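You operate a simulated robot arm through the tools that you are given. There is no shell and no other tool.

You run a simulated two-armed robot. Do the job below in one go: nothing can be reset, and whatever is moved stays where it is left.

JOB
Shut the right drawer of the grey cabinet. Open the left door of the grey cabinet, fetch the 30 tex white spool with blue ends from the third shelf from the top of the grey shelving and set it on the upper shelf in the grey cabinet and shut the door again. Press the winder zero key three times. Shut the weights drawer. Fetch the teal yarn cone from the clear middle of the repair bench and stand it on the second shelf from the bottom of the grey shelving. Open the lower bench drawer, put the white spool on the clear middle of the repair bench away in the the lower bench drawer and shut the drawer again. Open the right door of the green cabinet, take the cream yarn cone labelled "26" from the top of the green table and leave it on the upper shelf in the green cabinet, then shut the door. Put the 3 mm blue spool from the top of the green table on top of the carton there. Fetch the blue brush from the top of the green table and set it on the top of the green cabinet. The order is free. Set down upright: white spool with blue ends, teal yarn cone, white spool, blue spool.

Only the result counts: the job must be done as asked and must still hold three seconds after the hand-in. Knocking over, shifting, dropping, spilling or breaking anything else fails it.

ROBOT AND FRAMES
Two 7-joint arms with two-finger parallel grippers on one trunk, on a base that moves. Base frame: it is fixed to the floor where the robot stands at the start and does not move with it; the origin is under the middle of the robot, x ahead of it, y to its left, z up. Units: m, rad, N and s.
The left shoulder is at the start at [0.02, 0.138, 1.1], the right one opposite. With the tool pointing down near the work surface each hand reaches from about 0.1 to 0.5 m from the robot's upright axis, wherever it stands, measured 20 degrees to its own side. Places, roughly: blue brush (11x5x7 cm) [1.6, -0.4, 0.8]; blue spool [2, -0.5, 0.75]; carton [1.75, -0.25, 0.75]; cream yarn cone [2, -0.5, 1]; left door of the grey cabinet [0.6, -2.5, 0.4]; lower bench drawer [4.2, 0, 0.6]; right door of the green cabinet [4, 3, 0.4]; right drawer of the grey cabinet [0.2, -2.6, 0.7]; second shelf of the grey shelving [1.6, -2.7, 0.5]; teal yarn cone [3, -2.25, 1]; the lower bench drawer [4.3, 0, 0.6]; top of the green cabinet (133x18 cm) [4.06, 2.98, 0.84]; upper shelf in the green cabinet [4.2, 3.2, 0.4]; upper shelf in the grey cabinet [0.4, -2.8, 0.4]; weights drawer [2.9, -2.5, 0.9]; white spool (6x6x8 cm) [3.1, -2.2, 0.9]; white spool with blue ends [1.75, -2.75, 1]; winder zero key [2.5, -2.2, 0.9]. Payload 1.57 kg a hand.
The TCP of each hand is the grasp point between the finger pads, 0.03 m short of the fingertips. In the tool frame z runs along the fingers and y along their closing line. The gripper opens to 0.08 m. The fingers are 0.017 m wide and 0.012 m thick; the gripper's body (0.04 by 0.082 m) begins 0.08 m behind the TCP.
Orientation is told as [roll, pitch, yaw] about the base's x, y, z axes, in that order, counted from this pose: with the fingers straight down and closing along the base's y, the tool's x points along the base's -x, its y along +y and its z along -z.

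CONTROLS
- The arms move only by the tool jog_arm. It takes "left_series", "right_series" or both (then of equal length, played together; a hand with none holds still); each is text: rows parted by semicolons, each of 7 numbers parted by spaces: the shift along the tool's x, y, z in m, then the turn, a rotation vector about the tool's x, y, z in rad, then the finger opening in m, from 0 to 0.08. In form: dx dy dz rx ry rz hand; .... A call has 1 to 20 rows; each row is the pose to reach, as a shift and turn from the pose commanded when the call began, along the tool's axes at that moment. Each row takes 0.2 s and may step no farther than 0.05 m and 0.15 rad from the row before; otherwise, or with a gripper value out of range, the whole call is refused. Where a pose cannot be reached the arm comes as near as it can. A force on the tool above 40 N (or 10 N above the force at the start of the call, whichever is more), or a blocked arm, ends the call early, and 0.2 s more pass. The fingers move at their own pace (about 0.045 m/s each) and stop on an object; they squeeze with about 27 N. The grip force told is the motor's: it shows also when the fingers shut on nothing. Time passes only in rows, and 0.2 s behind the last, so rows that repeat a pose let the fingers close. It gives the time, the measured TCP pose, the force on the tool (base axes), the opening and the grip force at its end, in the units of the frame above (readings bear some noise), with the torque about the TCP (base axes, N m) and any sound that the robot's microphone picked up.
- Cameras (640 x 400 px; columns grow to the right, rows downward): "scene" is now at [0.1931, -0.0026, 1.0177]; the picture's right is [-0.05, -1.00, 0.00], its down [-0.22, 0.01, -0.98] and it looks along [0.97, -0.04, -0.22] (base axes); focal length 214 px, centre (320, 200). "left" rides on the left gripper at [0.072, 0.007, -0.122] in its tool frame; the picture's right is [-0.09, 1.00, 0.00], its down [-0.84, -0.08, -0.54] and it looks along [-0.54, -0.05, 0.84] (tool axes); focal length 238 px, centre (320, 200). "right" rides on the right gripper at [0.072, -0.007, -0.122] in its tool frame; the picture's right is [0.09, 1.00, 0.00], its down [-0.84, 0.08, -0.54] and it looks along [-0.54, 0.05, 0.84] (tool axes); focal length 238 px, centre (320, 200). There is no depth. A picture from a camera that has moved, and an enlarged one, comes with that camera's place and axes in the base frame and with its lens.
- capture(camera): a new picture of that camera. No time passes.
- move_column(by): slides the trunk up (or, below 0, down) by that many m; the arms and the scene camera ride with it, the base frame stays. It gives what a move gives, with no picture.
- roll_base(legs): drives the robot by 1 to 6 legs, each [ahead, left, turn to the left] in m, m and rad, along the robot's own axes; the way and the turn of a leg run together, so that a leg with both is an arc; at most 1.5 m and 3.142 rad a leg. The arms and the cameras ride along, it lands a little off, and it stops where it bumps. It gives what a move gives.
- pan_tilt(pan, tilt): turns the head with the scene camera to pan (to the left, within 1.047 rad either way) and tilt (down, from -0.506 to 1.204), counted from straight ahead of the robot. It gives what a move gives.
- enlarge(camera, box): a new picture of the part [left, top, right, bottom] of that camera's present view, enlarged. No time passes.
- job_done(): hands the job in; it is judged then, once.

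Nothing tells you exact positions but the pictures and the camera data. Unless the task says otherwise, let go and move clear before handing in.

The tools are called after "Request:" as a command line: name --argument value ..., lists and objects as JSON in quotes. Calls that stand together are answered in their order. jog_arm: Moves the arms, as the interface text tells. Its arguments: {"type":"object","properties":{"left_series":{"type":"string"},"right_series":{"type":"string"}},"required":[]} The other tools are called the same way: move_column (by) moves the trunk up or down; roll_base (legs) drives the base; pan_tilt (pan, tilt) turns the head that bears the scene camera; capture (camera) takes a picture; enlarge (camera, box) takes an enlarged picture of a part of a camera's view; job_done () hands the job in.

At the start:

```text
t: 0.0
left_tcp_pos: [0.3172, 0.1323, 0.982]
left_tcp_rot: [0.019, 0.05, 0.004]
left_force: [0.1, 0.7, -1.2]
left_wrist_torque: [0.0, 0.0, 0.02]
left_grip_width: 0.0797
left_grasp_force: 0.1
right_tcp_pos: [0.3832, -0.2139, 0.9786]
right_tcp_rot: [-0.001, 0.194, -0.01]
right_force: [-0.9, -0.6, -0.1]
right_wrist_torque: [0.01, 0.0, -0.01]
right_grip_width: 0.0798
right_grasp_force: 0.1
trunk travel left (down, up): [-0.475, 0.765]
robot x, y, heading: [-0.0012, -0.001, 0.001]
head pan, tilt (commanded): [-0.045, 0.223]
```

scene: 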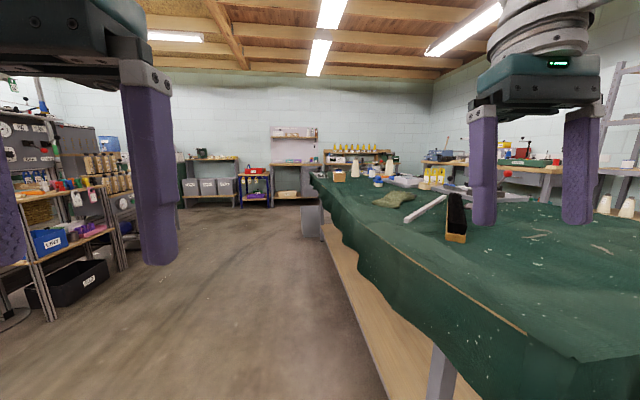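
right: 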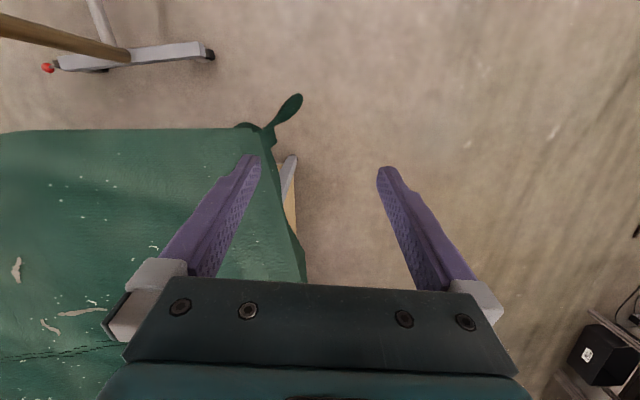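
left: 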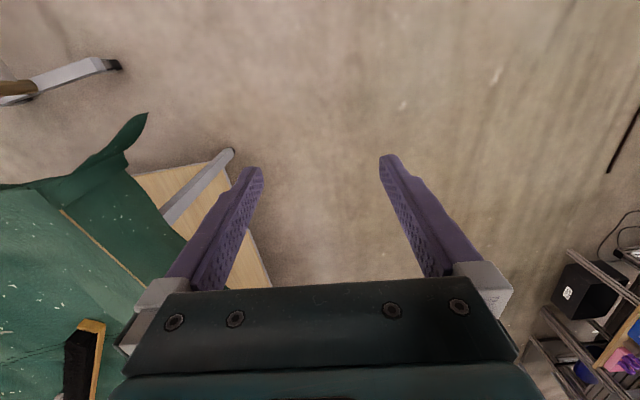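

I see a workshop with a green-covered table ahead to the right (a dark brush near its edge), shelving on the left and benches at the back. I will look around with the head before moving.

Request:
pan_tilt --pan -0.7 --tilt 0.3

```text
t: 1.0
left_tcp_pos: [0.3186, 0.1323, 0.9809]
left_tcp_rot: [0.017, 0.054, 0.006]
left_force: [0.4, 0.8, 0.0]
left_wrist_torque: [-0.02, 0.02, -0.03]
left_grip_width: 0.0798
left_grasp_force: 0.1
right_tcp_pos: [0.3839, -0.2132, 0.9781]
right_tcp_rot: [-0.001, 0.198, -0.008]
right_force: [-0.1, -0.4, 0.6]
right_wrist_torque: [-0.01, 0.01, 0.01]
right_grip_width: 0.08
right_grasp_force: 0.2
trunk travel left (down, up): [-0.475, 0.765]
robot x, y, heading: [0.0031, -0.0002, 0.006]
head pan, tilt (commanded): [-0.7, 0.3]
```

Request:
capture --camera "scene"

Request:
enlarge --camera "scene" --box '[0, 100, 320, 300]'

Request:
enlarge --camera "scene" --box '[320, 100, 640, 300]'

```text
taken
camera scene: at [0.1713, -0.0584, 1.0105], right [-0.64, -0.77, 0.0], down [-0.23, 0.19, -0.96], along [0.73, -0.61, -0.3], focal length 214 px, centre (320, 200)
```

scene: 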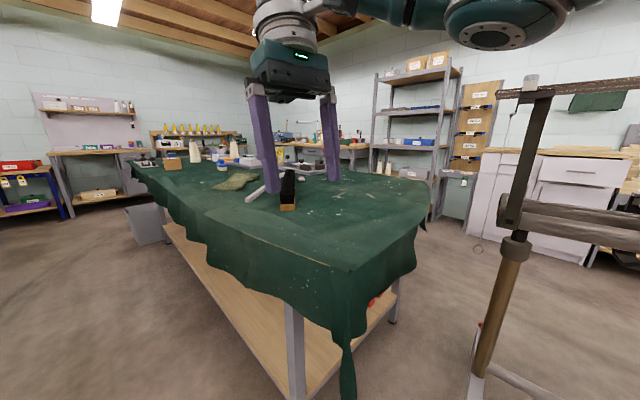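

```text
2.00 times, centred on (160, 200) of scene
camera zoom: at [0.1713, -0.0584, 1.0105], right [-0.64, -0.77, 0.0], down [-0.23, 0.19, -0.96], along [0.73, -0.61, -0.3], focal length 429 px, centre (640, 200)
```

zoom: 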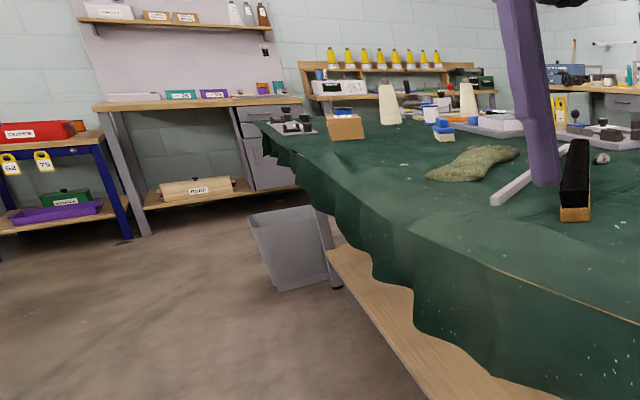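

```text
2.00 times, centred on (480, 200) of scene
camera zoom: at [0.1713, -0.0584, 1.0105], right [-0.64, -0.77, 0.0], down [-0.23, 0.19, -0.96], along [0.73, -0.61, -0.3], focal length 429 px, centre (0, 200)
```

zoom: 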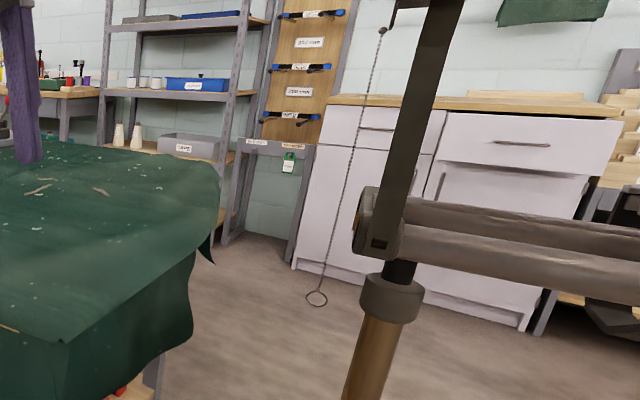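

The green table runs ahead on my right; the white/grey cabinet, grey shelving, and benches are along the right-hand wall. Next I look left and further right to map the room.

Request:
pan_tilt --pan 0.7 --tilt 0.2

Request:
capture --camera "scene"

Request:
enlarge --camera "scene" --box '[320, 100, 640, 300]'

Request:
enlarge --camera "scene" --box '[480, 140, 640, 240]'

```text
t: 2.6
left_tcp_pos: [0.3184, 0.132, 0.9804]
left_tcp_rot: [0.017, 0.052, 0.007]
left_force: [0.3, -0.1, 0.6]
left_wrist_torque: [0.0, -0.01, 0.02]
left_grip_width: 0.0799
left_grasp_force: 0.1
right_tcp_pos: [0.3832, -0.2135, 0.9778]
right_tcp_rot: [-0.003, 0.198, -0.008]
right_force: [-0.3, 0.3, -0.5]
right_wrist_torque: [-0.01, -0.06, 0.02]
right_grip_width: 0.0802
right_grasp_force: 0.0
trunk travel left (down, up): [-0.475, 0.765]
robot x, y, heading: [-0.0004, -0.0014, -0.0]
head pan, tilt (commanded): [0.7, 0.201]
```

```text
taken
camera scene: at [0.1712, 0.0617, 1.0198], right [0.64, -0.77, 0.0], down [-0.15, -0.13, -0.98], along [0.75, 0.63, -0.2], focal length 214 px, centre (320, 200)
```

scene: 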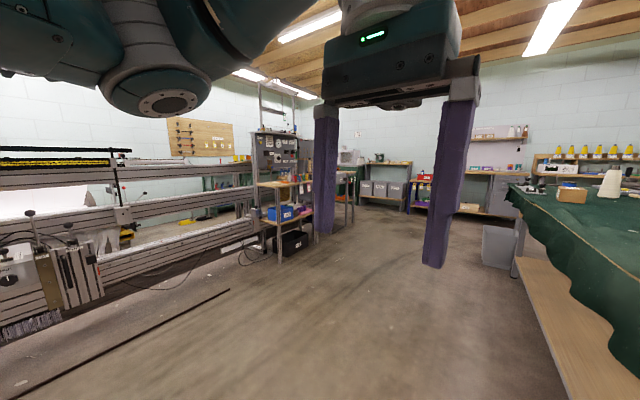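

```text
2.00 times, centred on (480, 200) of scene
camera zoom: at [0.1712, 0.0617, 1.0198], right [0.64, -0.77, 0.0], down [-0.15, -0.13, -0.98], along [0.75, 0.63, -0.2], focal length 429 px, centre (0, 200)
```

zoom: 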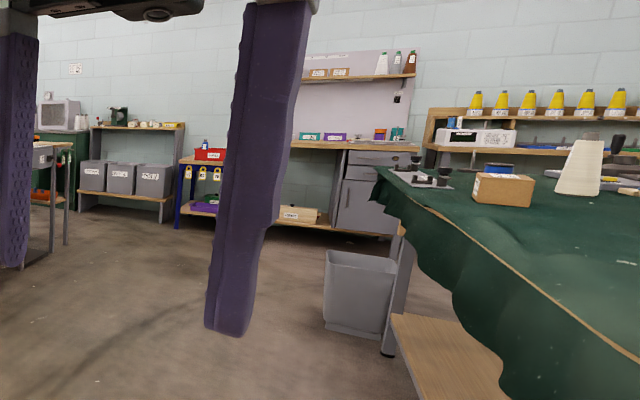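

```text
4.00 times, centred on (560, 190) of scene
camera zoom: at [0.1712, 0.0617, 1.0198], right [0.64, -0.77, 0.0], down [-0.15, -0.13, -0.98], along [0.75, 0.63, -0.2], focal length 858 px, centre (-640, 240)
```

zoom: 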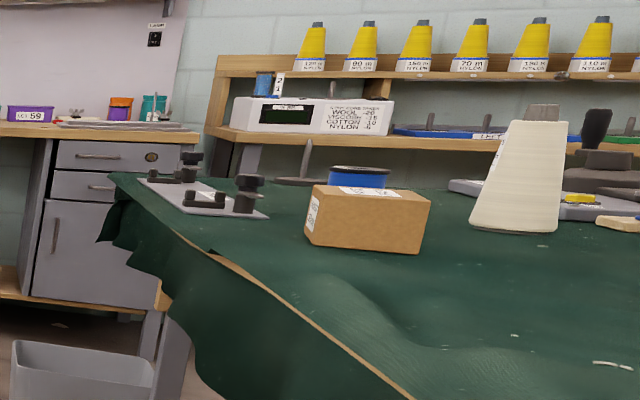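

The green cabinet should be in the far left corner, and the bench with drawers is dead ahead at the far wall. I'll look down to see my own base footprint and the table edge.

Request:
pan_tilt --pan -0.3 --tilt 1.2

Request:
capture --camera "scene"

```text
t: 3.8
left_tcp_pos: [0.3187, 0.1327, 0.9803]
left_tcp_rot: [0.016, 0.054, 0.005]
left_force: [0.0, 0.5, 1.1]
left_wrist_torque: [-0.03, 0.0, 0.02]
left_grip_width: 0.0801
left_grasp_force: 0.1
right_tcp_pos: [0.3841, -0.213, 0.9793]
right_tcp_rot: [-0.003, 0.197, -0.009]
right_force: [-0.7, 0.2, 0.4]
right_wrist_torque: [0.02, -0.01, 0.03]
right_grip_width: 0.0799
right_grasp_force: 0.1
trunk travel left (down, up): [-0.475, 0.765]
robot x, y, heading: [0.001, 0.0003, 0.002]
head pan, tilt (commanded): [-0.3, 1.201]
```

```text
taken
camera scene: at [0.1533, -0.0148, 0.9385], right [-0.29, -0.96, 0.0], down [-0.89, 0.27, -0.36], along [0.35, -0.11, -0.93], focal length 214 px, centre (320, 200)
```

scene: 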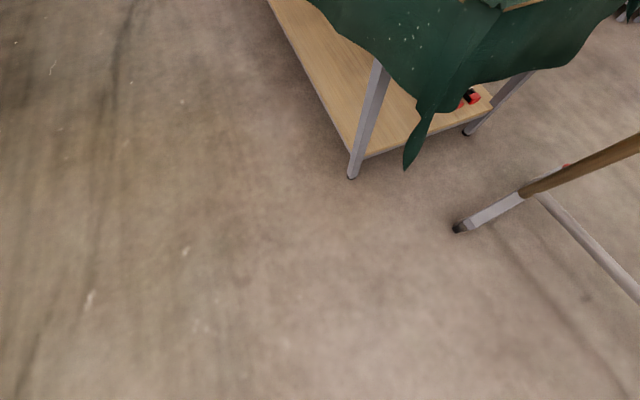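

The table's near leg is at about (0.57, -0.31) and its left edge slants gently (about 0.1 rad), reaching y≈-0.15 at x=1.7. I raise the trunk and drive alongside it, then turn to face it.

Request:
move_column --by 0.2

Request:
roll_base --legs '[[0, 0.45, 0], [1.5, 0, 0], [0.3, 0, 0]]'

Request:
pan_tilt --pan -1.0 --tilt 0.5

Request:
capture --camera "scene"

```text
t: 6.0
left_tcp_pos: [0.3184, 0.1321, 1.1803]
left_tcp_rot: [0.018, 0.055, 0.003]
left_force: [0.4, 0.3, -0.1]
left_wrist_torque: [-0.01, 0.0, 0.0]
left_grip_width: 0.08
left_grasp_force: 0.0
right_tcp_pos: [0.3836, -0.2134, 1.178]
right_tcp_rot: [0.0, 0.197, -0.01]
right_force: [-0.3, -0.1, -0.9]
right_wrist_torque: [0.0, 0.0, 0.06]
right_grip_width: 0.08
right_grasp_force: 0.0
trunk travel left (down, up): [-0.675, 0.565]
robot x, y, heading: [0.0005, 0.0021, 0.004]
head pan, tilt (commanded): [-0.3, 1.201]
```

```text
t: 17.6
left_tcp_pos: [2.1519, 0.5742, 1.1811]
left_tcp_rot: [0.018, 0.053, -0.001]
left_force: [0.2, -0.2, -0.8]
left_wrist_torque: [0.02, 0.03, -0.03]
left_grip_width: 0.08
left_grasp_force: 0.0
right_tcp_pos: [2.2149, 0.2278, 1.1783]
right_tcp_rot: [-0.002, 0.198, -0.015]
right_force: [0.6, 0.3, -0.8]
right_wrist_torque: [-0.07, -0.01, -0.02]
right_grip_width: 0.08
right_grasp_force: 0.0
trunk travel left (down, up): [-0.675, 0.565]
robot x, y, heading: [1.8288, 0.4433, -0.002]
head pan, tilt (commanded): [-0.3, 1.201]
```

```text
t: 18.6
left_tcp_pos: [2.152, 0.574, 1.1806]
left_tcp_rot: [0.018, 0.054, 0.001]
left_force: [-0.2, 0.4, 0.4]
left_wrist_torque: [-0.01, 0.01, 0.03]
left_grip_width: 0.0799
left_grasp_force: 0.0
right_tcp_pos: [2.2159, 0.2276, 1.1779]
right_tcp_rot: [-0.001, 0.199, -0.013]
right_force: [0.3, 0.9, -0.1]
right_wrist_torque: [-0.03, -0.01, 0.0]
right_grip_width: 0.0797
right_grasp_force: 0.0
trunk travel left (down, up): [-0.675, 0.565]
robot x, y, heading: [1.8337, 0.4419, -0.005]
head pan, tilt (commanded): [-1.0, 0.499]
```

```text
taken
camera scene: at [1.9813, 0.3674, 1.192], right [-0.84, -0.54, 0.0], down [-0.26, 0.4, -0.88], along [0.47, -0.74, -0.48], focal length 214 px, centre (320, 200)
```

scene: 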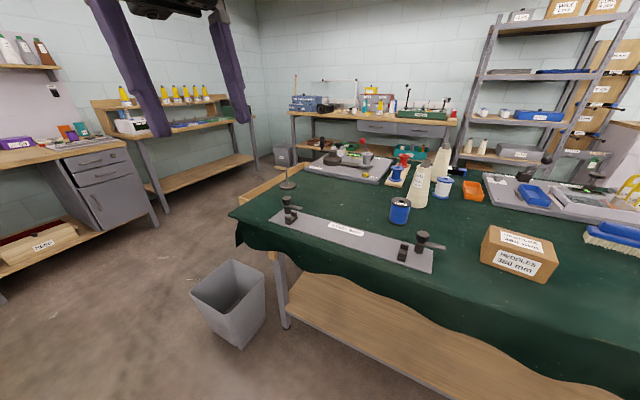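

I have a clear view of the green table: carton, a blue spool, two cream cones, and a blue brush to the right. I turn to face the table and take detailed pictures.

Request:
roll_base --legs '[[0, 0, -1.47]]'

Request:
pan_tilt --pan 0.0 --tilt 0.6

Request:
capture --camera "scene"

Request:
enlarge --camera "scene" --box '[160, 120, 480, 320]'

```text
t: 22.7
left_tcp_pos: [1.981, 0.1317, 1.1807]
left_tcp_rot: [0.019, 0.056, -1.513]
left_force: [0.1, 0.6, -0.8]
left_wrist_torque: [-0.01, 0.0, -0.03]
left_grip_width: 0.0798
left_grasp_force: 0.1
right_tcp_pos: [1.6395, 0.0497, 1.1782]
right_tcp_rot: [-0.003, 0.199, -1.529]
right_force: [0.1, -0.3, 0.0]
right_wrist_torque: [-0.01, 0.02, -0.01]
right_grip_width: 0.08
right_grasp_force: 0.1
trunk travel left (down, up): [-0.675, 0.565]
robot x, y, heading: [1.8318, 0.4433, -1.52]
head pan, tilt (commanded): [-1.0, 0.499]
```

```text
t: 24.0
left_tcp_pos: [1.9811, 0.1309, 1.1809]
left_tcp_rot: [0.017, 0.055, -1.512]
left_force: [-0.6, -0.2, -0.1]
left_wrist_torque: [0.03, 0.0, -0.04]
left_grip_width: 0.0798
left_grasp_force: 0.1
right_tcp_pos: [1.6383, 0.0502, 1.1775]
right_tcp_rot: [-0.003, 0.199, -1.529]
right_force: [-0.6, -0.5, -0.4]
right_wrist_torque: [0.02, -0.02, -0.02]
right_grip_width: 0.0797
right_grasp_force: 0.1
trunk travel left (down, up): [-0.675, 0.565]
robot x, y, heading: [1.8289, 0.4417, -1.523]
head pan, tilt (commanded): [0.0, 0.6]
```

```text
taken
camera scene: at [1.8422, 0.2565, 1.183], right [-1.0, -0.05, 0.0], down [-0.03, 0.56, -0.83], along [0.04, -0.82, -0.56], focal length 214 px, centre (320, 200)
```

scene: 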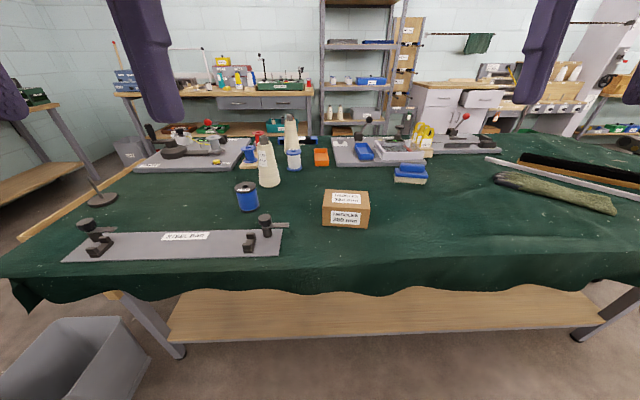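

```text
2.00 times, centred on (320, 220) of scene
camera zoom: at [1.8422, 0.2565, 1.183], right [-1.0, -0.05, 0.0], down [-0.03, 0.56, -0.83], along [0.04, -0.82, -0.56], focal length 429 px, centre (320, 160)
```

zoom: 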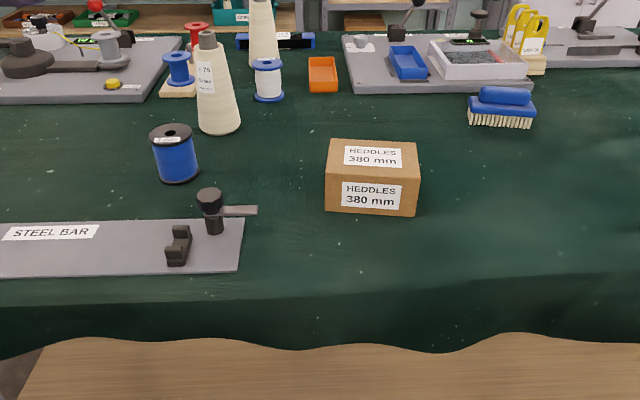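

The table is in front: blue spool, carton, cream cone with a label, and the blue brush. I zoom in to read labels.

Request:
enlarge --camera "scene" --box '[225, 100, 345, 220]'

Request:
enlarge --camera "scene" --box '[350, 100, 470, 200]'

Request:
capture --camera "left"

Request:
capture --camera "right"

```text
3.33 times, centred on (285, 160) of scene
camera zoom: at [1.8422, 0.2565, 1.183], right [-1.0, -0.05, 0.0], down [-0.03, 0.56, -0.83], along [0.04, -0.82, -0.56], focal length 715 px, centre (437, 333)
```

zoom: 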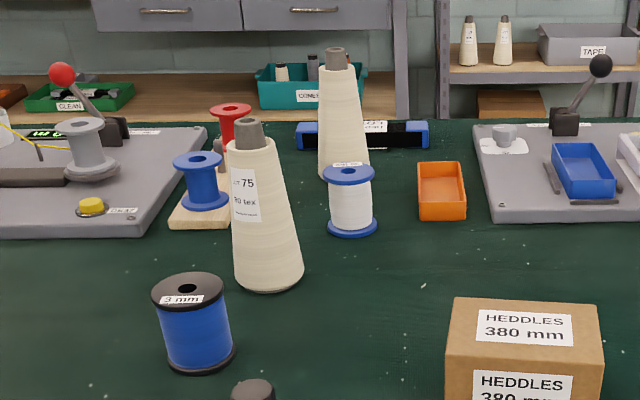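

```text
4.00 times, centred on (410, 150) of scene
camera zoom: at [1.8422, 0.2565, 1.183], right [-1.0, -0.05, 0.0], down [-0.03, 0.56, -0.83], along [0.04, -0.82, -0.56], focal length 858 px, centre (-40, 400)
```

zoom: 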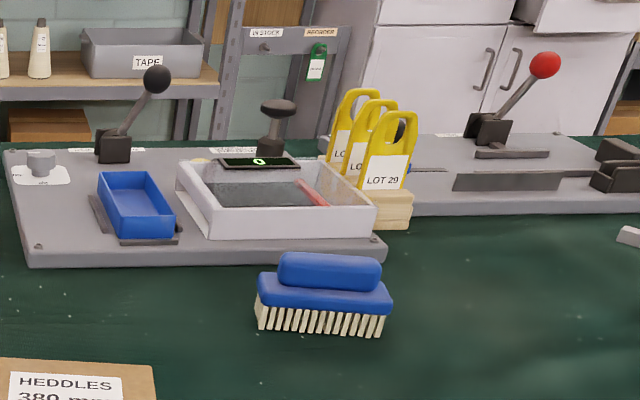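

```text
taken
camera left: at [1.9836, 0.1956, 1.3058], right [1.0, -0.04, 0.01], down [-0.04, -0.87, 0.49], along [-0.01, -0.49, -0.87], focal length 238 px, centre (320, 200)
```

left: 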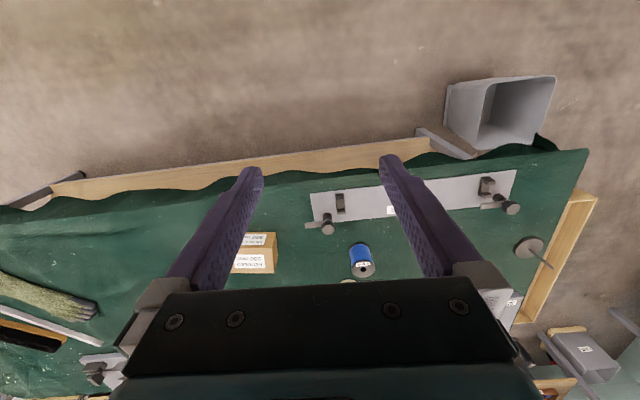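

```text
taken
camera right: at [1.6306, 0.0962, 1.3116], right [0.99, 0.13, 0.02], down [0.12, -0.92, 0.37], along [0.06, -0.36, -0.93], focal length 238 px, centre (320, 200)
```

right: 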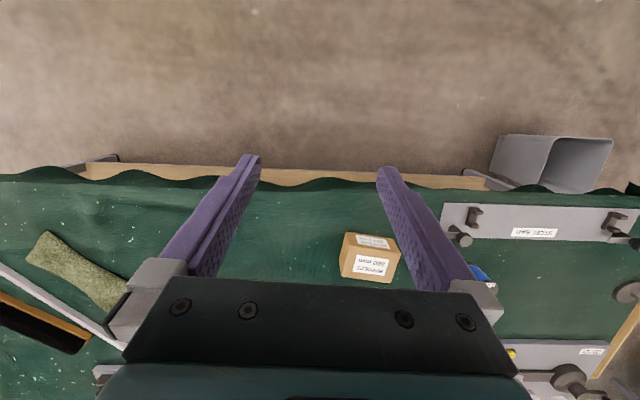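

The front cone is LOT 75, so the "26" cone is probably the one behind the white-blue spool; the 3 mm blue spool is at about (2.07, -0.24). I creep closer to the table to see how near the base gets.

Request:
roll_base --legs '[[0.2, 0, 0]]'

Request:
capture --camera "scene"

Request:
capture --camera "left"

Request:
capture --camera "right"

```text
t: 25.5
left_tcp_pos: [1.9955, -0.0531, 1.1805]
left_tcp_rot: [0.019, 0.056, -1.504]
left_force: [-1.1, 1.0, -0.5]
left_wrist_torque: [0.02, 0.03, -0.01]
left_grip_width: 0.0801
left_grasp_force: 0.0
right_tcp_pos: [1.6538, -0.139, 1.1775]
right_tcp_rot: [-0.002, 0.197, -1.519]
right_force: [0.2, 0.4, 0.7]
right_wrist_torque: [0.02, 0.02, 0.0]
right_grip_width: 0.08
right_grasp_force: 0.1
trunk travel left (down, up): [-0.675, 0.565]
robot x, y, heading: [1.8437, 0.2563, -1.507]
head pan, tilt (commanded): [0.0, 0.6]
```

```text
taken
camera scene: at [1.8546, 0.0703, 1.183], right [-1.0, -0.06, 0.0], down [-0.03, 0.56, -0.83], along [0.05, -0.82, -0.56], focal length 214 px, centre (320, 200)
```

scene: 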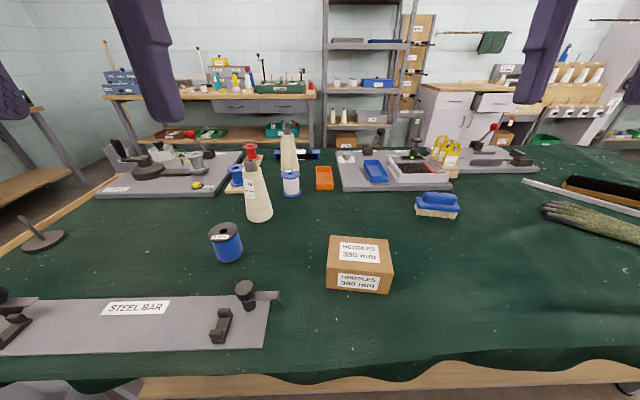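

```text
taken
camera left: at [1.9964, 0.0107, 1.306], right [1.0, -0.03, 0.01], down [-0.03, -0.87, 0.49], along [0.0, -0.49, -0.87], focal length 238 px, centre (320, 200)
```

left: 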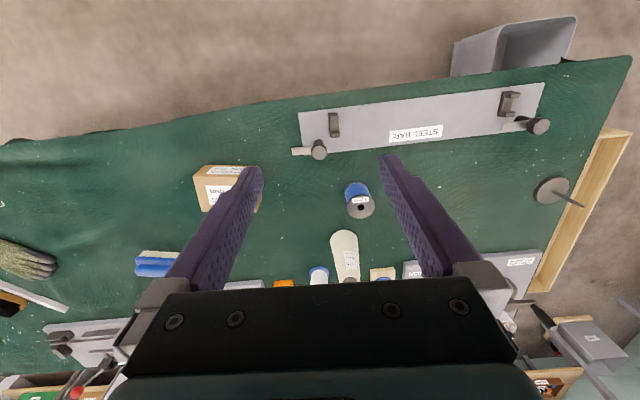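

```text
taken
camera right: at [1.6443, -0.092, 1.3117], right [0.99, 0.14, 0.02], down [0.13, -0.92, 0.37], along [0.07, -0.36, -0.93], focal length 238 px, centre (320, 200)
```

right: 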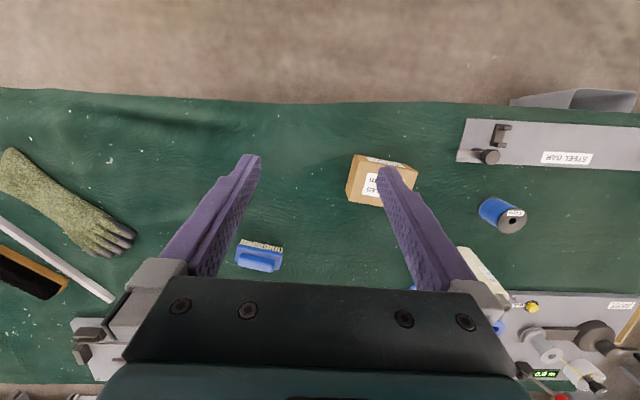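

The base moved to y≈0.26 with no bump, and the objects are confirmed: blue spool near (2.08, -0.24), carton near (1.79, -0.25), brush near (1.55, -0.44). I go a bit nearer and lower the trunk so the left hand can reach the spool.

Request:
roll_base --legs '[[0.1, 0, 0]]'

Request:
move_column --by -0.15

Request:
jog_arm --left_series "0 0 0 0.019 -0.056 0 0.08; 0 0 0 0.019 -0.056 0 0.08" --right_series "0 0 0 0 -0.1 0 0.08; 0 0 0 0 -0.197 0 0.08"

Request:
capture --camera "scene"

Request:
capture --camera "left"

Request:
capture --camera "right"

```text
t: 26.7
left_tcp_pos: [1.9992, -0.1531, 1.1819]
left_tcp_rot: [0.016, 0.054, -1.506]
left_force: [1.3, 0.0, -0.3]
left_wrist_torque: [-0.03, 0.02, 0.01]
left_grip_width: 0.0801
left_grasp_force: 0.1
right_tcp_pos: [1.6583, -0.2381, 1.1781]
right_tcp_rot: [-0.002, 0.2, -1.522]
right_force: [0.5, 0.7, -0.3]
right_wrist_torque: [-0.01, -0.03, 0.0]
right_grip_width: 0.0799
right_grasp_force: 0.1
trunk travel left (down, up): [-0.675, 0.565]
robot x, y, heading: [1.8491, 0.1594, -1.512]
head pan, tilt (commanded): [0.0, 0.6]
```

```text
t: 28.4
left_tcp_pos: [1.9989, -0.1534, 1.0317]
left_tcp_rot: [0.018, 0.056, -1.507]
left_force: [-0.1, -0.2, 0.1]
left_wrist_torque: [-0.01, 0.02, -0.01]
left_grip_width: 0.0799
left_grasp_force: 0.1
right_tcp_pos: [1.6581, -0.2377, 1.0275]
right_tcp_rot: [0.0, 0.198, -1.521]
right_force: [0.2, -0.3, -0.6]
right_wrist_torque: [-0.03, 0.01, -0.02]
right_grip_width: 0.0801
right_grasp_force: 0.0
trunk travel left (down, up): [-0.525, 0.715]
robot x, y, heading: [1.8449, 0.1523, -1.515]
head pan, tilt (commanded): [0.0, 0.6]
```

```text
t: 29.0
left_tcp_pos: [1.9993, -0.1514, 1.0244]
left_tcp_rot: [0.005, 0.018, -1.507]
left_force: [0.2, -0.3, 1.0]
left_wrist_torque: [0.0, 0.01, 0.0]
left_grip_width: 0.0799
left_grasp_force: 0.1
right_tcp_pos: [1.6569, -0.2381, 1.0274]
right_tcp_rot: [-0.002, 0.001, -1.522]
right_force: [0.3, -0.2, 0.0]
right_wrist_torque: [-0.02, 0.0, -0.02]
right_grip_width: 0.0798
right_grasp_force: 0.0
trunk travel left (down, up): [-0.525, 0.715]
robot x, y, heading: [1.8481, 0.1562, -1.513]
head pan, tilt (commanded): [0.0, 0.6]
```

```text
taken
camera scene: at [1.8602, -0.0289, 1.033], right [-1.0, -0.06, 0.0], down [-0.03, 0.56, -0.83], along [0.05, -0.82, -0.57], focal length 214 px, centre (320, 200)
```

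scene: 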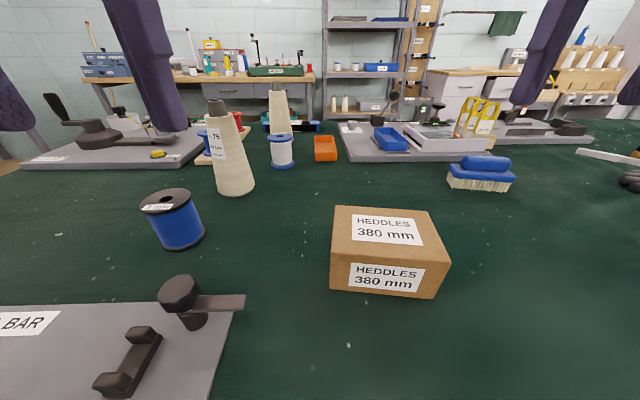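

```text
taken
camera left: at [2.0027, -0.0823, 1.148], right [1.0, -0.03, 0.0], down [-0.03, -0.85, 0.53], along [-0.01, -0.53, -0.85], focal length 238 px, centre (320, 200)
```

left: 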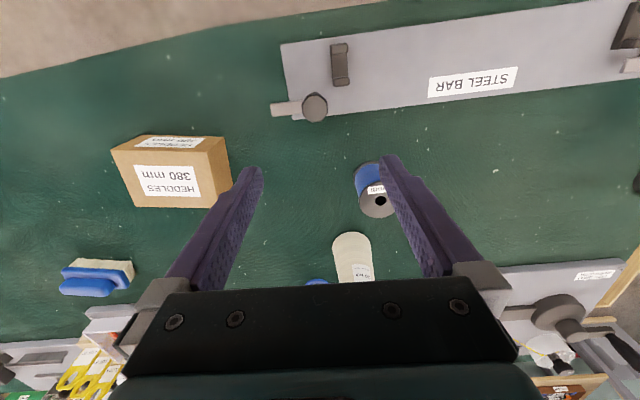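

```text
taken
camera right: at [1.6477, -0.1653, 1.1493], right [0.99, 0.14, 0.0], down [0.12, -0.83, 0.54], along [0.07, -0.54, -0.84], focal length 238 px, centre (320, 200)
```

right: 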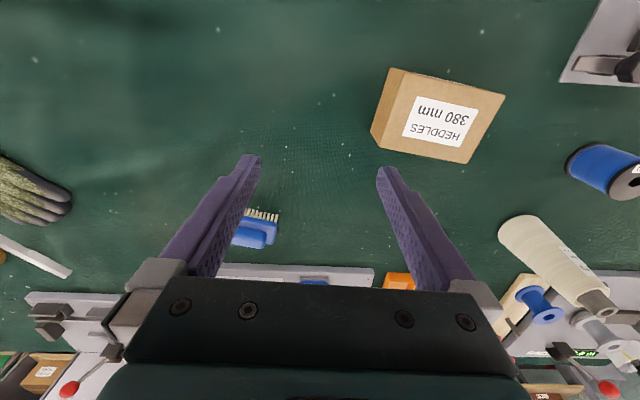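

The left hand is near the spool. I zoom in for accurate measurement of the spool and carton.

Request:
enlarge --camera "scene" --box '[120, 170, 280, 270]'

Request:
enlarge --camera "left" --box '[300, 120, 460, 220]'

Request:
enlarge --camera "scene" --box '[310, 190, 470, 310]'

```text
4.00 times, centred on (200, 220) of scene
camera zoom: at [1.8602, -0.0289, 1.033], right [-1.0, -0.06, 0.0], down [-0.03, 0.56, -0.83], along [0.05, -0.82, -0.57], focal length 858 px, centre (800, 120)
```

zoom: 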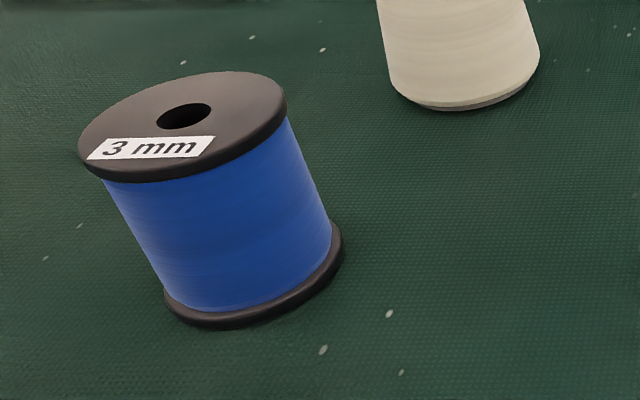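

```text
4.00 times, centred on (380, 170) of left
camera zoom: at [2.0027, -0.0823, 1.148], right [1.0, -0.03, 0.0], down [-0.03, -0.85, 0.53], along [-0.01, -0.53, -0.85], focal length 953 px, centre (80, 320)
```

zoom: 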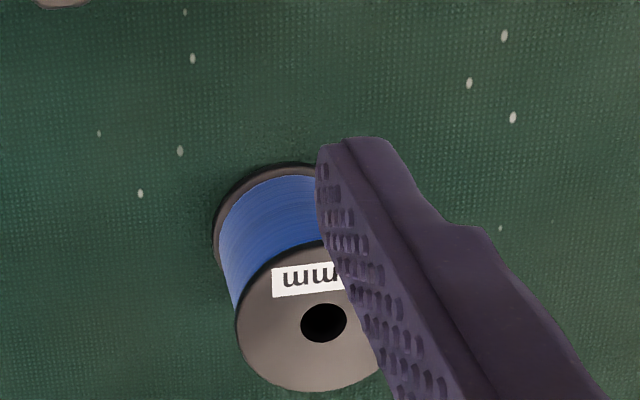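

```text
3.33 times, centred on (390, 250) of scene
camera zoom: at [1.8602, -0.0289, 1.033], right [-1.0, -0.06, 0.0], down [-0.03, 0.56, -0.83], along [0.05, -0.82, -0.57], focal length 715 px, centre (87, 33)
```

zoom: 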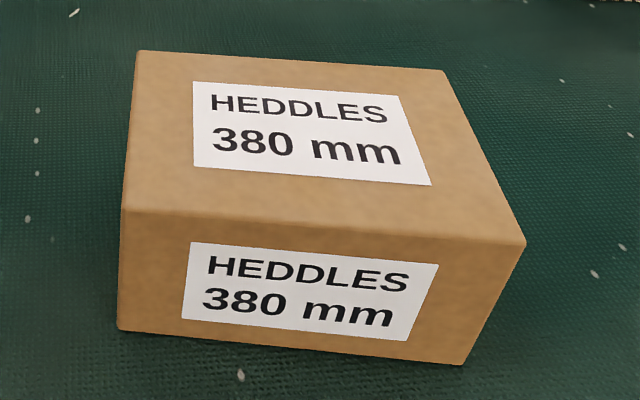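

The spool's top centre triangulates to about (2.082, -0.256, 0.872), and the carton top spans x 1.735–1.856, y -0.265 – -0.18 at z≈0.86. I move the left hand above the spool.

Request:
jog_arm --left_series "-0.036 0.025 0 0 0 0 0.08; -0.073 0.05 0 0 0 0 0.08; -0.1096 0.0754 0 0 0 0 0.08; -0.1096 0.0754 0.04 0 0 0 0.08; -0.1096 0.0754 0.07 0 0 0 0.08; -0.1096 0.0754 0.07 0 0 0 0.08"

Request:
capture --camera "left"

Request:
enlarge --camera "scene" --box '[80, 130, 320, 280]'

```text
t: 30.4
left_tcp_pos: [2.0831, -0.2587, 0.9612]
left_tcp_rot: [-0.002, 0.0, -1.507]
left_force: [-0.8, -0.3, 0.1]
left_wrist_torque: [0.02, 0.04, 0.03]
left_grip_width: 0.08
left_grasp_force: 0.0
right_tcp_pos: [1.6585, -0.237, 1.0273]
right_tcp_rot: [-0.002, 0.002, -1.523]
right_force: [-0.3, -0.6, -0.4]
right_wrist_torque: [-0.01, 0.02, 0.02]
right_grip_width: 0.0801
right_grasp_force: 0.1
trunk travel left (down, up): [-0.525, 0.715]
robot x, y, heading: [1.8474, 0.1556, -1.513]
head pan, tilt (commanded): [0.0, 0.6]
```

```text
taken
camera left: at [2.0872, -0.1867, 1.0831], right [1.0, -0.03, 0.0], down [-0.02, -0.84, 0.54], along [-0.02, -0.54, -0.84], focal length 238 px, centre (320, 200)
```

left: 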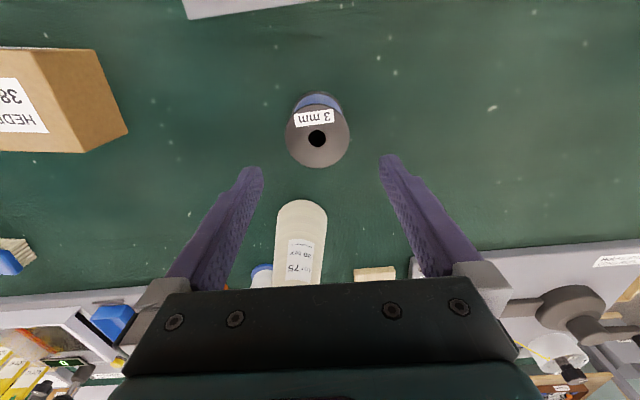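

```text
2.67 times, centred on (200, 205) of scene
camera zoom: at [1.8602, -0.0291, 1.033], right [-1.0, -0.06, 0.0], down [-0.03, 0.56, -0.83], along [0.05, -0.82, -0.56], focal length 572 px, centre (640, 187)
```

zoom: 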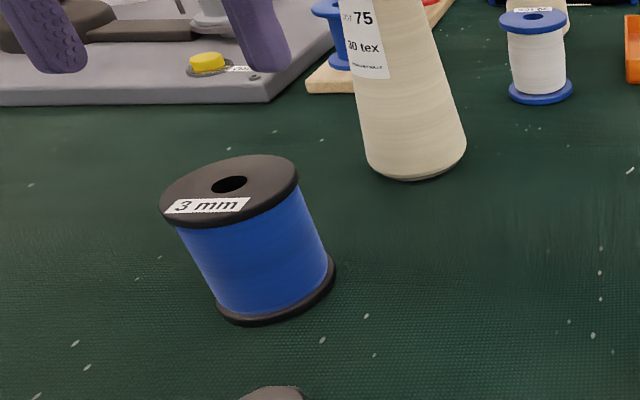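

The hand is centred above the spool within 3 mm. I descend, close on it, and lift.

Request:
jog_arm --left_series "0.003 -0.002 0.045 0 0 0 0.08; 0.003 -0.002 0.09 0 0 0 0.08; 0.003 -0.002 0.121 0 0 0 0.08; 0.003 -0.002 0.121 0 0 0 0.05; 0.003 -0.002 0.121 0 0 0 0.05; 0.003 -0.002 0.121 0 0 0 0.04; 0.003 -0.002 0.121 0 0 0 0.04; 0.003 -0.002 0.121 0 0 0 0.04"

Request:
capture --camera "left"

```text
t: 32.2
left_tcp_pos: [2.0787, -0.2526, 0.8406]
left_tcp_rot: [-0.003, 0.0, -1.506]
left_force: [0.2, 0.6, 0.5]
left_wrist_torque: [-0.01, 0.0, -0.01]
left_grip_width: 0.057
left_grasp_force: 27.5
right_tcp_pos: [1.6586, -0.2375, 1.0269]
right_tcp_rot: [-0.002, 0.001, -1.521]
right_force: [0.1, 0.6, 0.7]
right_wrist_torque: [0.0, -0.03, -0.04]
right_grip_width: 0.0801
right_grasp_force: 0.0
trunk travel left (down, up): [-0.525, 0.715]
robot x, y, heading: [1.8476, 0.1556, -1.512]
head pan, tilt (commanded): [0.0, 0.6]
```

```text
taken
camera left: at [2.0822, -0.181, 0.9621], right [1.0, -0.03, 0.0], down [-0.02, -0.84, 0.54], along [-0.02, -0.54, -0.84], focal length 238 px, centre (320, 200)
```

left: 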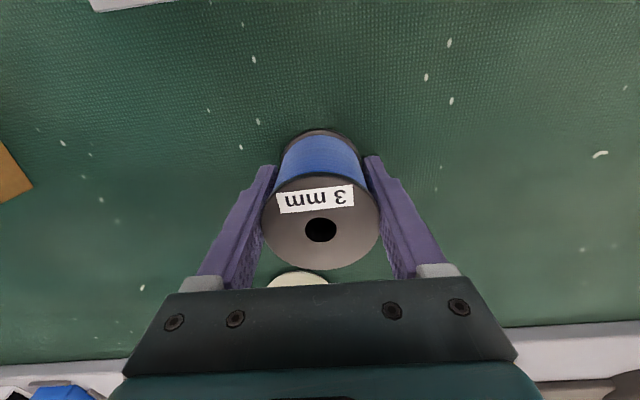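

The spool is held (27 N, width 57 mm). I lift it, shift the right hand aside, and carry the spool over the carton.

Request:
jog_arm --left_series "0 0 -0.04 0 0 0 0.04; 0 0 -0.08 0 0 0 0.04; 0 0 -0.12 0 0 0 0.04; 0.008 -0.047 -0.12 0 0 0 0.04; 0.016 -0.094 -0.12 0 0 0 0.04; 0.024 -0.141 -0.12 0 0 0 0.04; 0.032 -0.188 -0.12 0 0 0 0.04; 0.04 -0.235 -0.12 0 0 0 0.04; 0.0486 -0.2812 -0.12 0 0 0 0.04; 0.0486 -0.2812 -0.12 0 0 0 0.04" --right_series "0 -0.04 0 0 0 0 0.08; 0 -0.08 0 0 0 0 0.08; 0 -0.12 0 0 0 0 0.08; 0 -0.15 0 0 0 0 0.08; 0 -0.15 0 0 0 0 0.08; 0 -0.15 0 0 0 0 0.08; 0 -0.15 0 0 0 0 0.08; 0 -0.15 0 0 0 0 0.08; 0 -0.15 0 0 0 0 0.08; 0 -0.15 0 0 0 0 0.08"

Request:
capture --camera "left"

Request:
capture --camera "scene"

Request:
capture --camera "right"

```text
t: 34.4
left_tcp_pos: [1.7978, -0.2242, 0.9585]
left_tcp_rot: [-0.001, -0.002, -1.505]
left_force: [0.3, 0.4, -0.9]
left_wrist_torque: [0.0, 0.0, 0.01]
left_grip_width: 0.057
left_grasp_force: 27.1
right_tcp_pos: [1.5117, -0.2429, 1.0267]
right_tcp_rot: [-0.001, 0.002, -1.522]
right_force: [-0.5, -0.5, 0.3]
right_wrist_torque: [-0.01, 0.01, 0.03]
right_grip_width: 0.0801
right_grasp_force: 0.1
trunk travel left (down, up): [-0.525, 0.715]
robot x, y, heading: [1.8516, 0.1598, -1.507]
head pan, tilt (commanded): [0.0, 0.6]
```

```text
taken
camera left: at [1.8007, -0.1538, 1.0801], right [1.0, -0.03, 0.0], down [-0.02, -0.84, 0.54], along [-0.02, -0.54, -0.84], focal length 238 px, centre (320, 200)
```

left: 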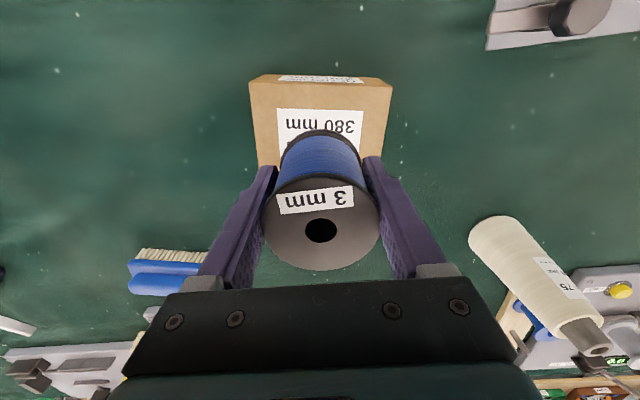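

```text
taken
camera scene: at [1.8603, -0.0289, 1.033], right [-1.0, -0.06, 0.0], down [-0.03, 0.56, -0.83], along [0.05, -0.82, -0.56], focal length 214 px, centre (320, 200)
```

scene: 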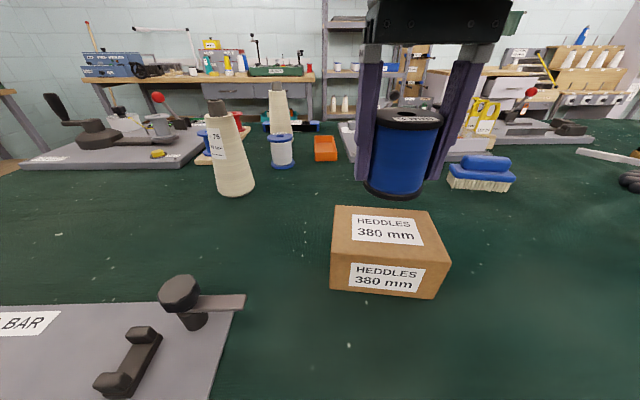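

```text
taken
camera right: at [1.5006, -0.1696, 1.1494], right [0.99, 0.14, 0.0], down [0.12, -0.83, 0.54], along [0.08, -0.53, -0.84], focal length 238 px, centre (320, 200)
```

right: 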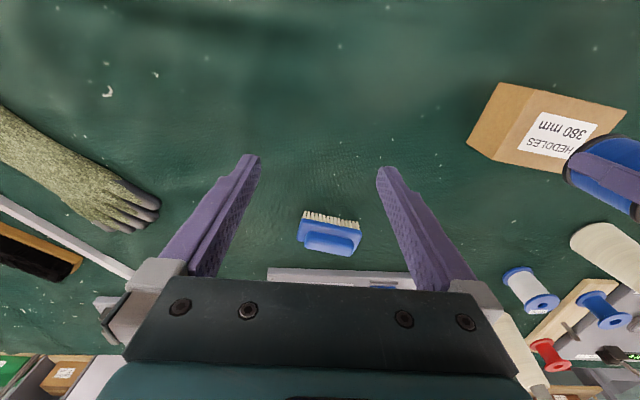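

The spool is centred over the carton. I lower it gently.

Request:
jog_arm --left_series "0 0 0.03 0 0 0 0.04; 0 0 0.045 0 0 0 0.04; 0 0 0.05 0 0 0 0.04; 0 0 0.05 0 0 0 0.04"

Request:
enlarge --camera "scene" --box '[310, 120, 470, 310]'

```text
t: 35.4
left_tcp_pos: [1.7968, -0.2247, 0.9105]
left_tcp_rot: [-0.002, 0.0, -1.506]
left_force: [0.4, 0.4, -0.3]
left_wrist_torque: [0.01, 0.0, 0.02]
left_grip_width: 0.0568
left_grasp_force: 26.8
right_tcp_pos: [1.5105, -0.2418, 1.0273]
right_tcp_rot: [-0.003, 0.003, -1.522]
right_force: [0.6, 0.6, -0.2]
right_wrist_torque: [0.02, -0.01, 0.0]
right_grip_width: 0.0801
right_grasp_force: 0.0
trunk travel left (down, up): [-0.525, 0.715]
robot x, y, heading: [1.849, 0.1557, -1.51]
head pan, tilt (commanded): [0.0, 0.6]
```

```text
2.11 times, centred on (390, 215) of scene
camera zoom: at [1.8602, -0.029, 1.033], right [-1.0, -0.06, 0.0], down [-0.03, 0.56, -0.83], along [0.05, -0.82, -0.56], focal length 452 px, centre (173, 168)
```

zoom: 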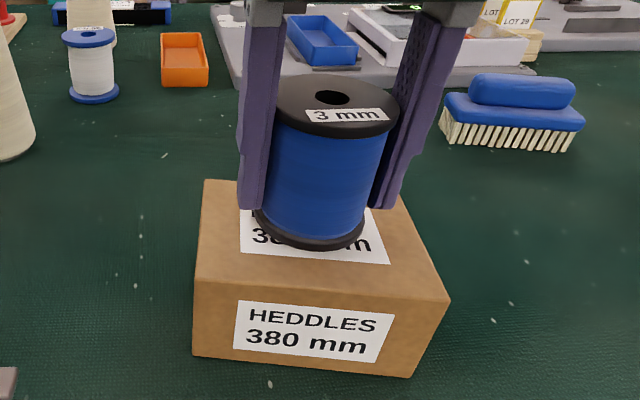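

The spool hovers just above the carton's top. I lower in small steps to feel contact.

Request:
jog_arm --left_series "0 0 0.003 0 0 0 0.04; 0 0 0.005 0 0 0 0.04; 0 0 0.005 0 0 0 0.04"

```text
t: 36.2
left_tcp_pos: [1.7966, -0.2246, 0.9046]
left_tcp_rot: [-0.002, -0.002, -1.507]
left_force: [2.4, 3.3, 12.8]
left_wrist_torque: [0.05, -0.09, 0.0]
left_grip_width: 0.0566
left_grasp_force: 26.2
right_tcp_pos: [1.5106, -0.242, 1.0273]
right_tcp_rot: [0.0, 0.001, -1.523]
right_force: [0.8, 0.3, 0.8]
right_wrist_torque: [-0.02, 0.01, -0.01]
right_grip_width: 0.0799
right_grasp_force: 0.1
trunk travel left (down, up): [-0.525, 0.715]
robot x, y, heading: [1.8485, 0.1609, -1.51]
head pan, tilt (commanded): [0.0, 0.6]
```

Contact felt (13 N). I relax slightly, open the fingers, and rise clear.

Request:
jog_arm --left_series "0 0 -0.002 0 0 0 0.05; 0 0 -0.002 0 0 0 0.08; 0 0 -0.002 0 0 0 0.08; 0 0 -0.002 0 0 0 0.08; 0 0 -0.04 0 0 0 0.08; 0 0 -0.08 0 0 0 0.08; 0 0 -0.12 0 0 0 0.08; 0 0 -0.13 0 0 0 0.08"

Request:
capture --camera "scene"

Request:
capture --camera "left"

```text
t: 38.0
left_tcp_pos: [1.7954, -0.2235, 1.0322]
left_tcp_rot: [-0.003, 0.0, -1.507]
left_force: [0.0, -0.2, -0.4]
left_wrist_torque: [0.02, 0.03, 0.02]
left_grip_width: 0.08
left_grasp_force: 0.0
right_tcp_pos: [1.511, -0.2418, 1.0269]
right_tcp_rot: [-0.002, 0.001, -1.521]
right_force: [-0.6, -0.6, 0.1]
right_wrist_torque: [0.0, -0.01, 0.05]
right_grip_width: 0.08
right_grasp_force: 0.1
trunk travel left (down, up): [-0.525, 0.715]
robot x, y, heading: [1.8503, 0.1545, -1.509]
head pan, tilt (commanded): [0.0, 0.6]
```

```text
taken
camera scene: at [1.8602, -0.0291, 1.033], right [-1.0, -0.06, 0.0], down [-0.03, 0.56, -0.83], along [0.05, -0.82, -0.56], focal length 214 px, centre (320, 200)
```

scene: 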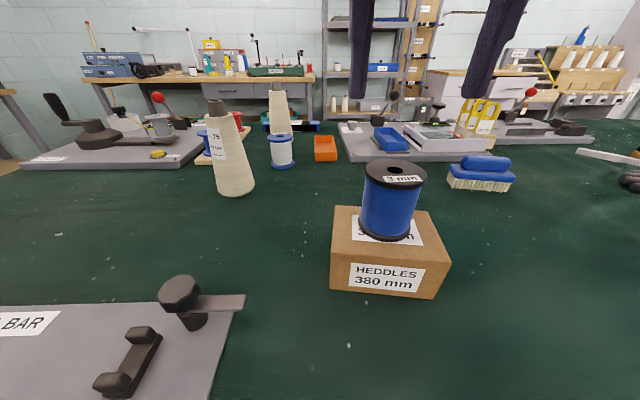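

```text
taken
camera left: at [1.8005, -0.152, 1.1544], right [1.0, -0.03, 0.0], down [-0.02, -0.84, 0.54], along [-0.02, -0.54, -0.84], focal length 238 px, centre (320, 200)
```

left: 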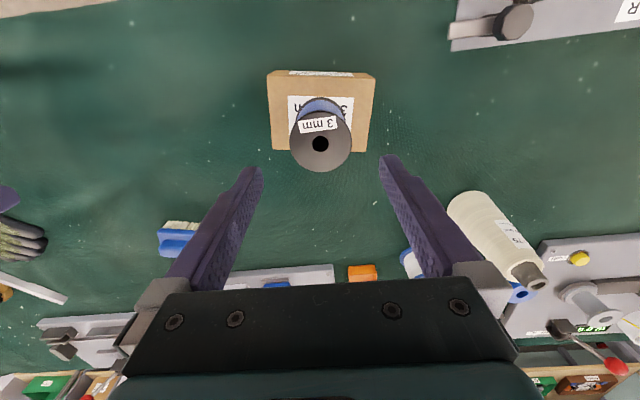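

The blue spool stands upright on the carton. Next, the blue brush: I measure it with the scene and right cameras.

Request:
enlarge --camera "scene" --box '[420, 130, 580, 230]'

Request:
enlarge --camera "right" --box '[260, 180, 420, 280]'

```text
4.00 times, centred on (500, 180) of scene
camera zoom: at [1.8602, -0.0291, 1.033], right [-1.0, -0.06, 0.0], down [-0.03, 0.56, -0.83], along [0.05, -0.82, -0.56], focal length 858 px, centre (-400, 280)
```

zoom: 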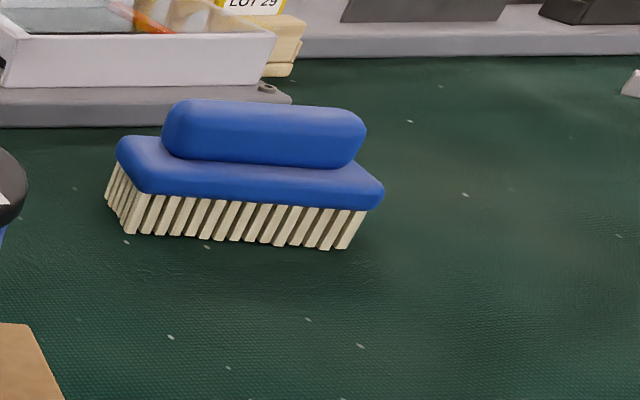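

```text
4.00 times, centred on (340, 230) of right
camera zoom: at [1.5005, -0.1697, 1.1495], right [0.99, 0.14, 0.0], down [0.12, -0.83, 0.54], along [0.07, -0.53, -0.84], focal length 953 px, centre (240, 80)
```

zoom: 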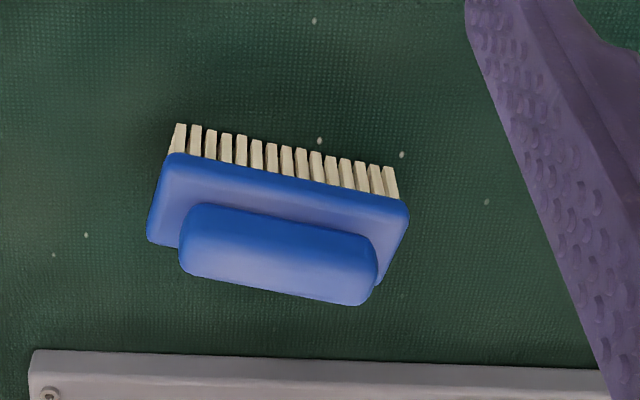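

The brush handle is at about (1.558, -0.432, 0.867), long axis along x, so fingers must close fore-aft. I shift right and creep forward carefully toward the table.

Request:
roll_base --legs '[[0, -0.16, 0], [0.05, 0, 0]]'

Request:
capture --camera "scene"

```text
t: 39.9
left_tcp_pos: [1.645, -0.2825, 1.0326]
left_tcp_rot: [-0.001, -0.001, -1.507]
left_force: [2.0, -0.9, 0.3]
left_wrist_torque: [0.01, 0.01, 0.02]
left_grip_width: 0.0801
left_grasp_force: 0.0
right_tcp_pos: [1.3594, -0.2981, 1.0266]
right_tcp_rot: [-0.004, 0.001, -1.523]
right_force: [0.6, -0.1, -0.5]
right_wrist_torque: [0.01, -0.01, -0.01]
right_grip_width: 0.0801
right_grasp_force: 0.0
trunk travel left (down, up): [-0.525, 0.715]
robot x, y, heading: [1.6971, 0.1, -1.517]
head pan, tilt (commanded): [0.0, 0.6]
```

```text
taken
camera scene: at [1.7084, -0.0875, 1.0331], right [-1.0, -0.06, 0.0], down [-0.03, 0.56, -0.83], along [0.05, -0.82, -0.56], focal length 214 px, centre (320, 200)
```

scene: 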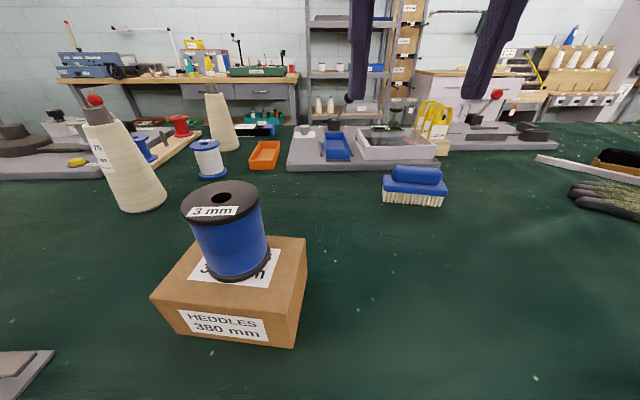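

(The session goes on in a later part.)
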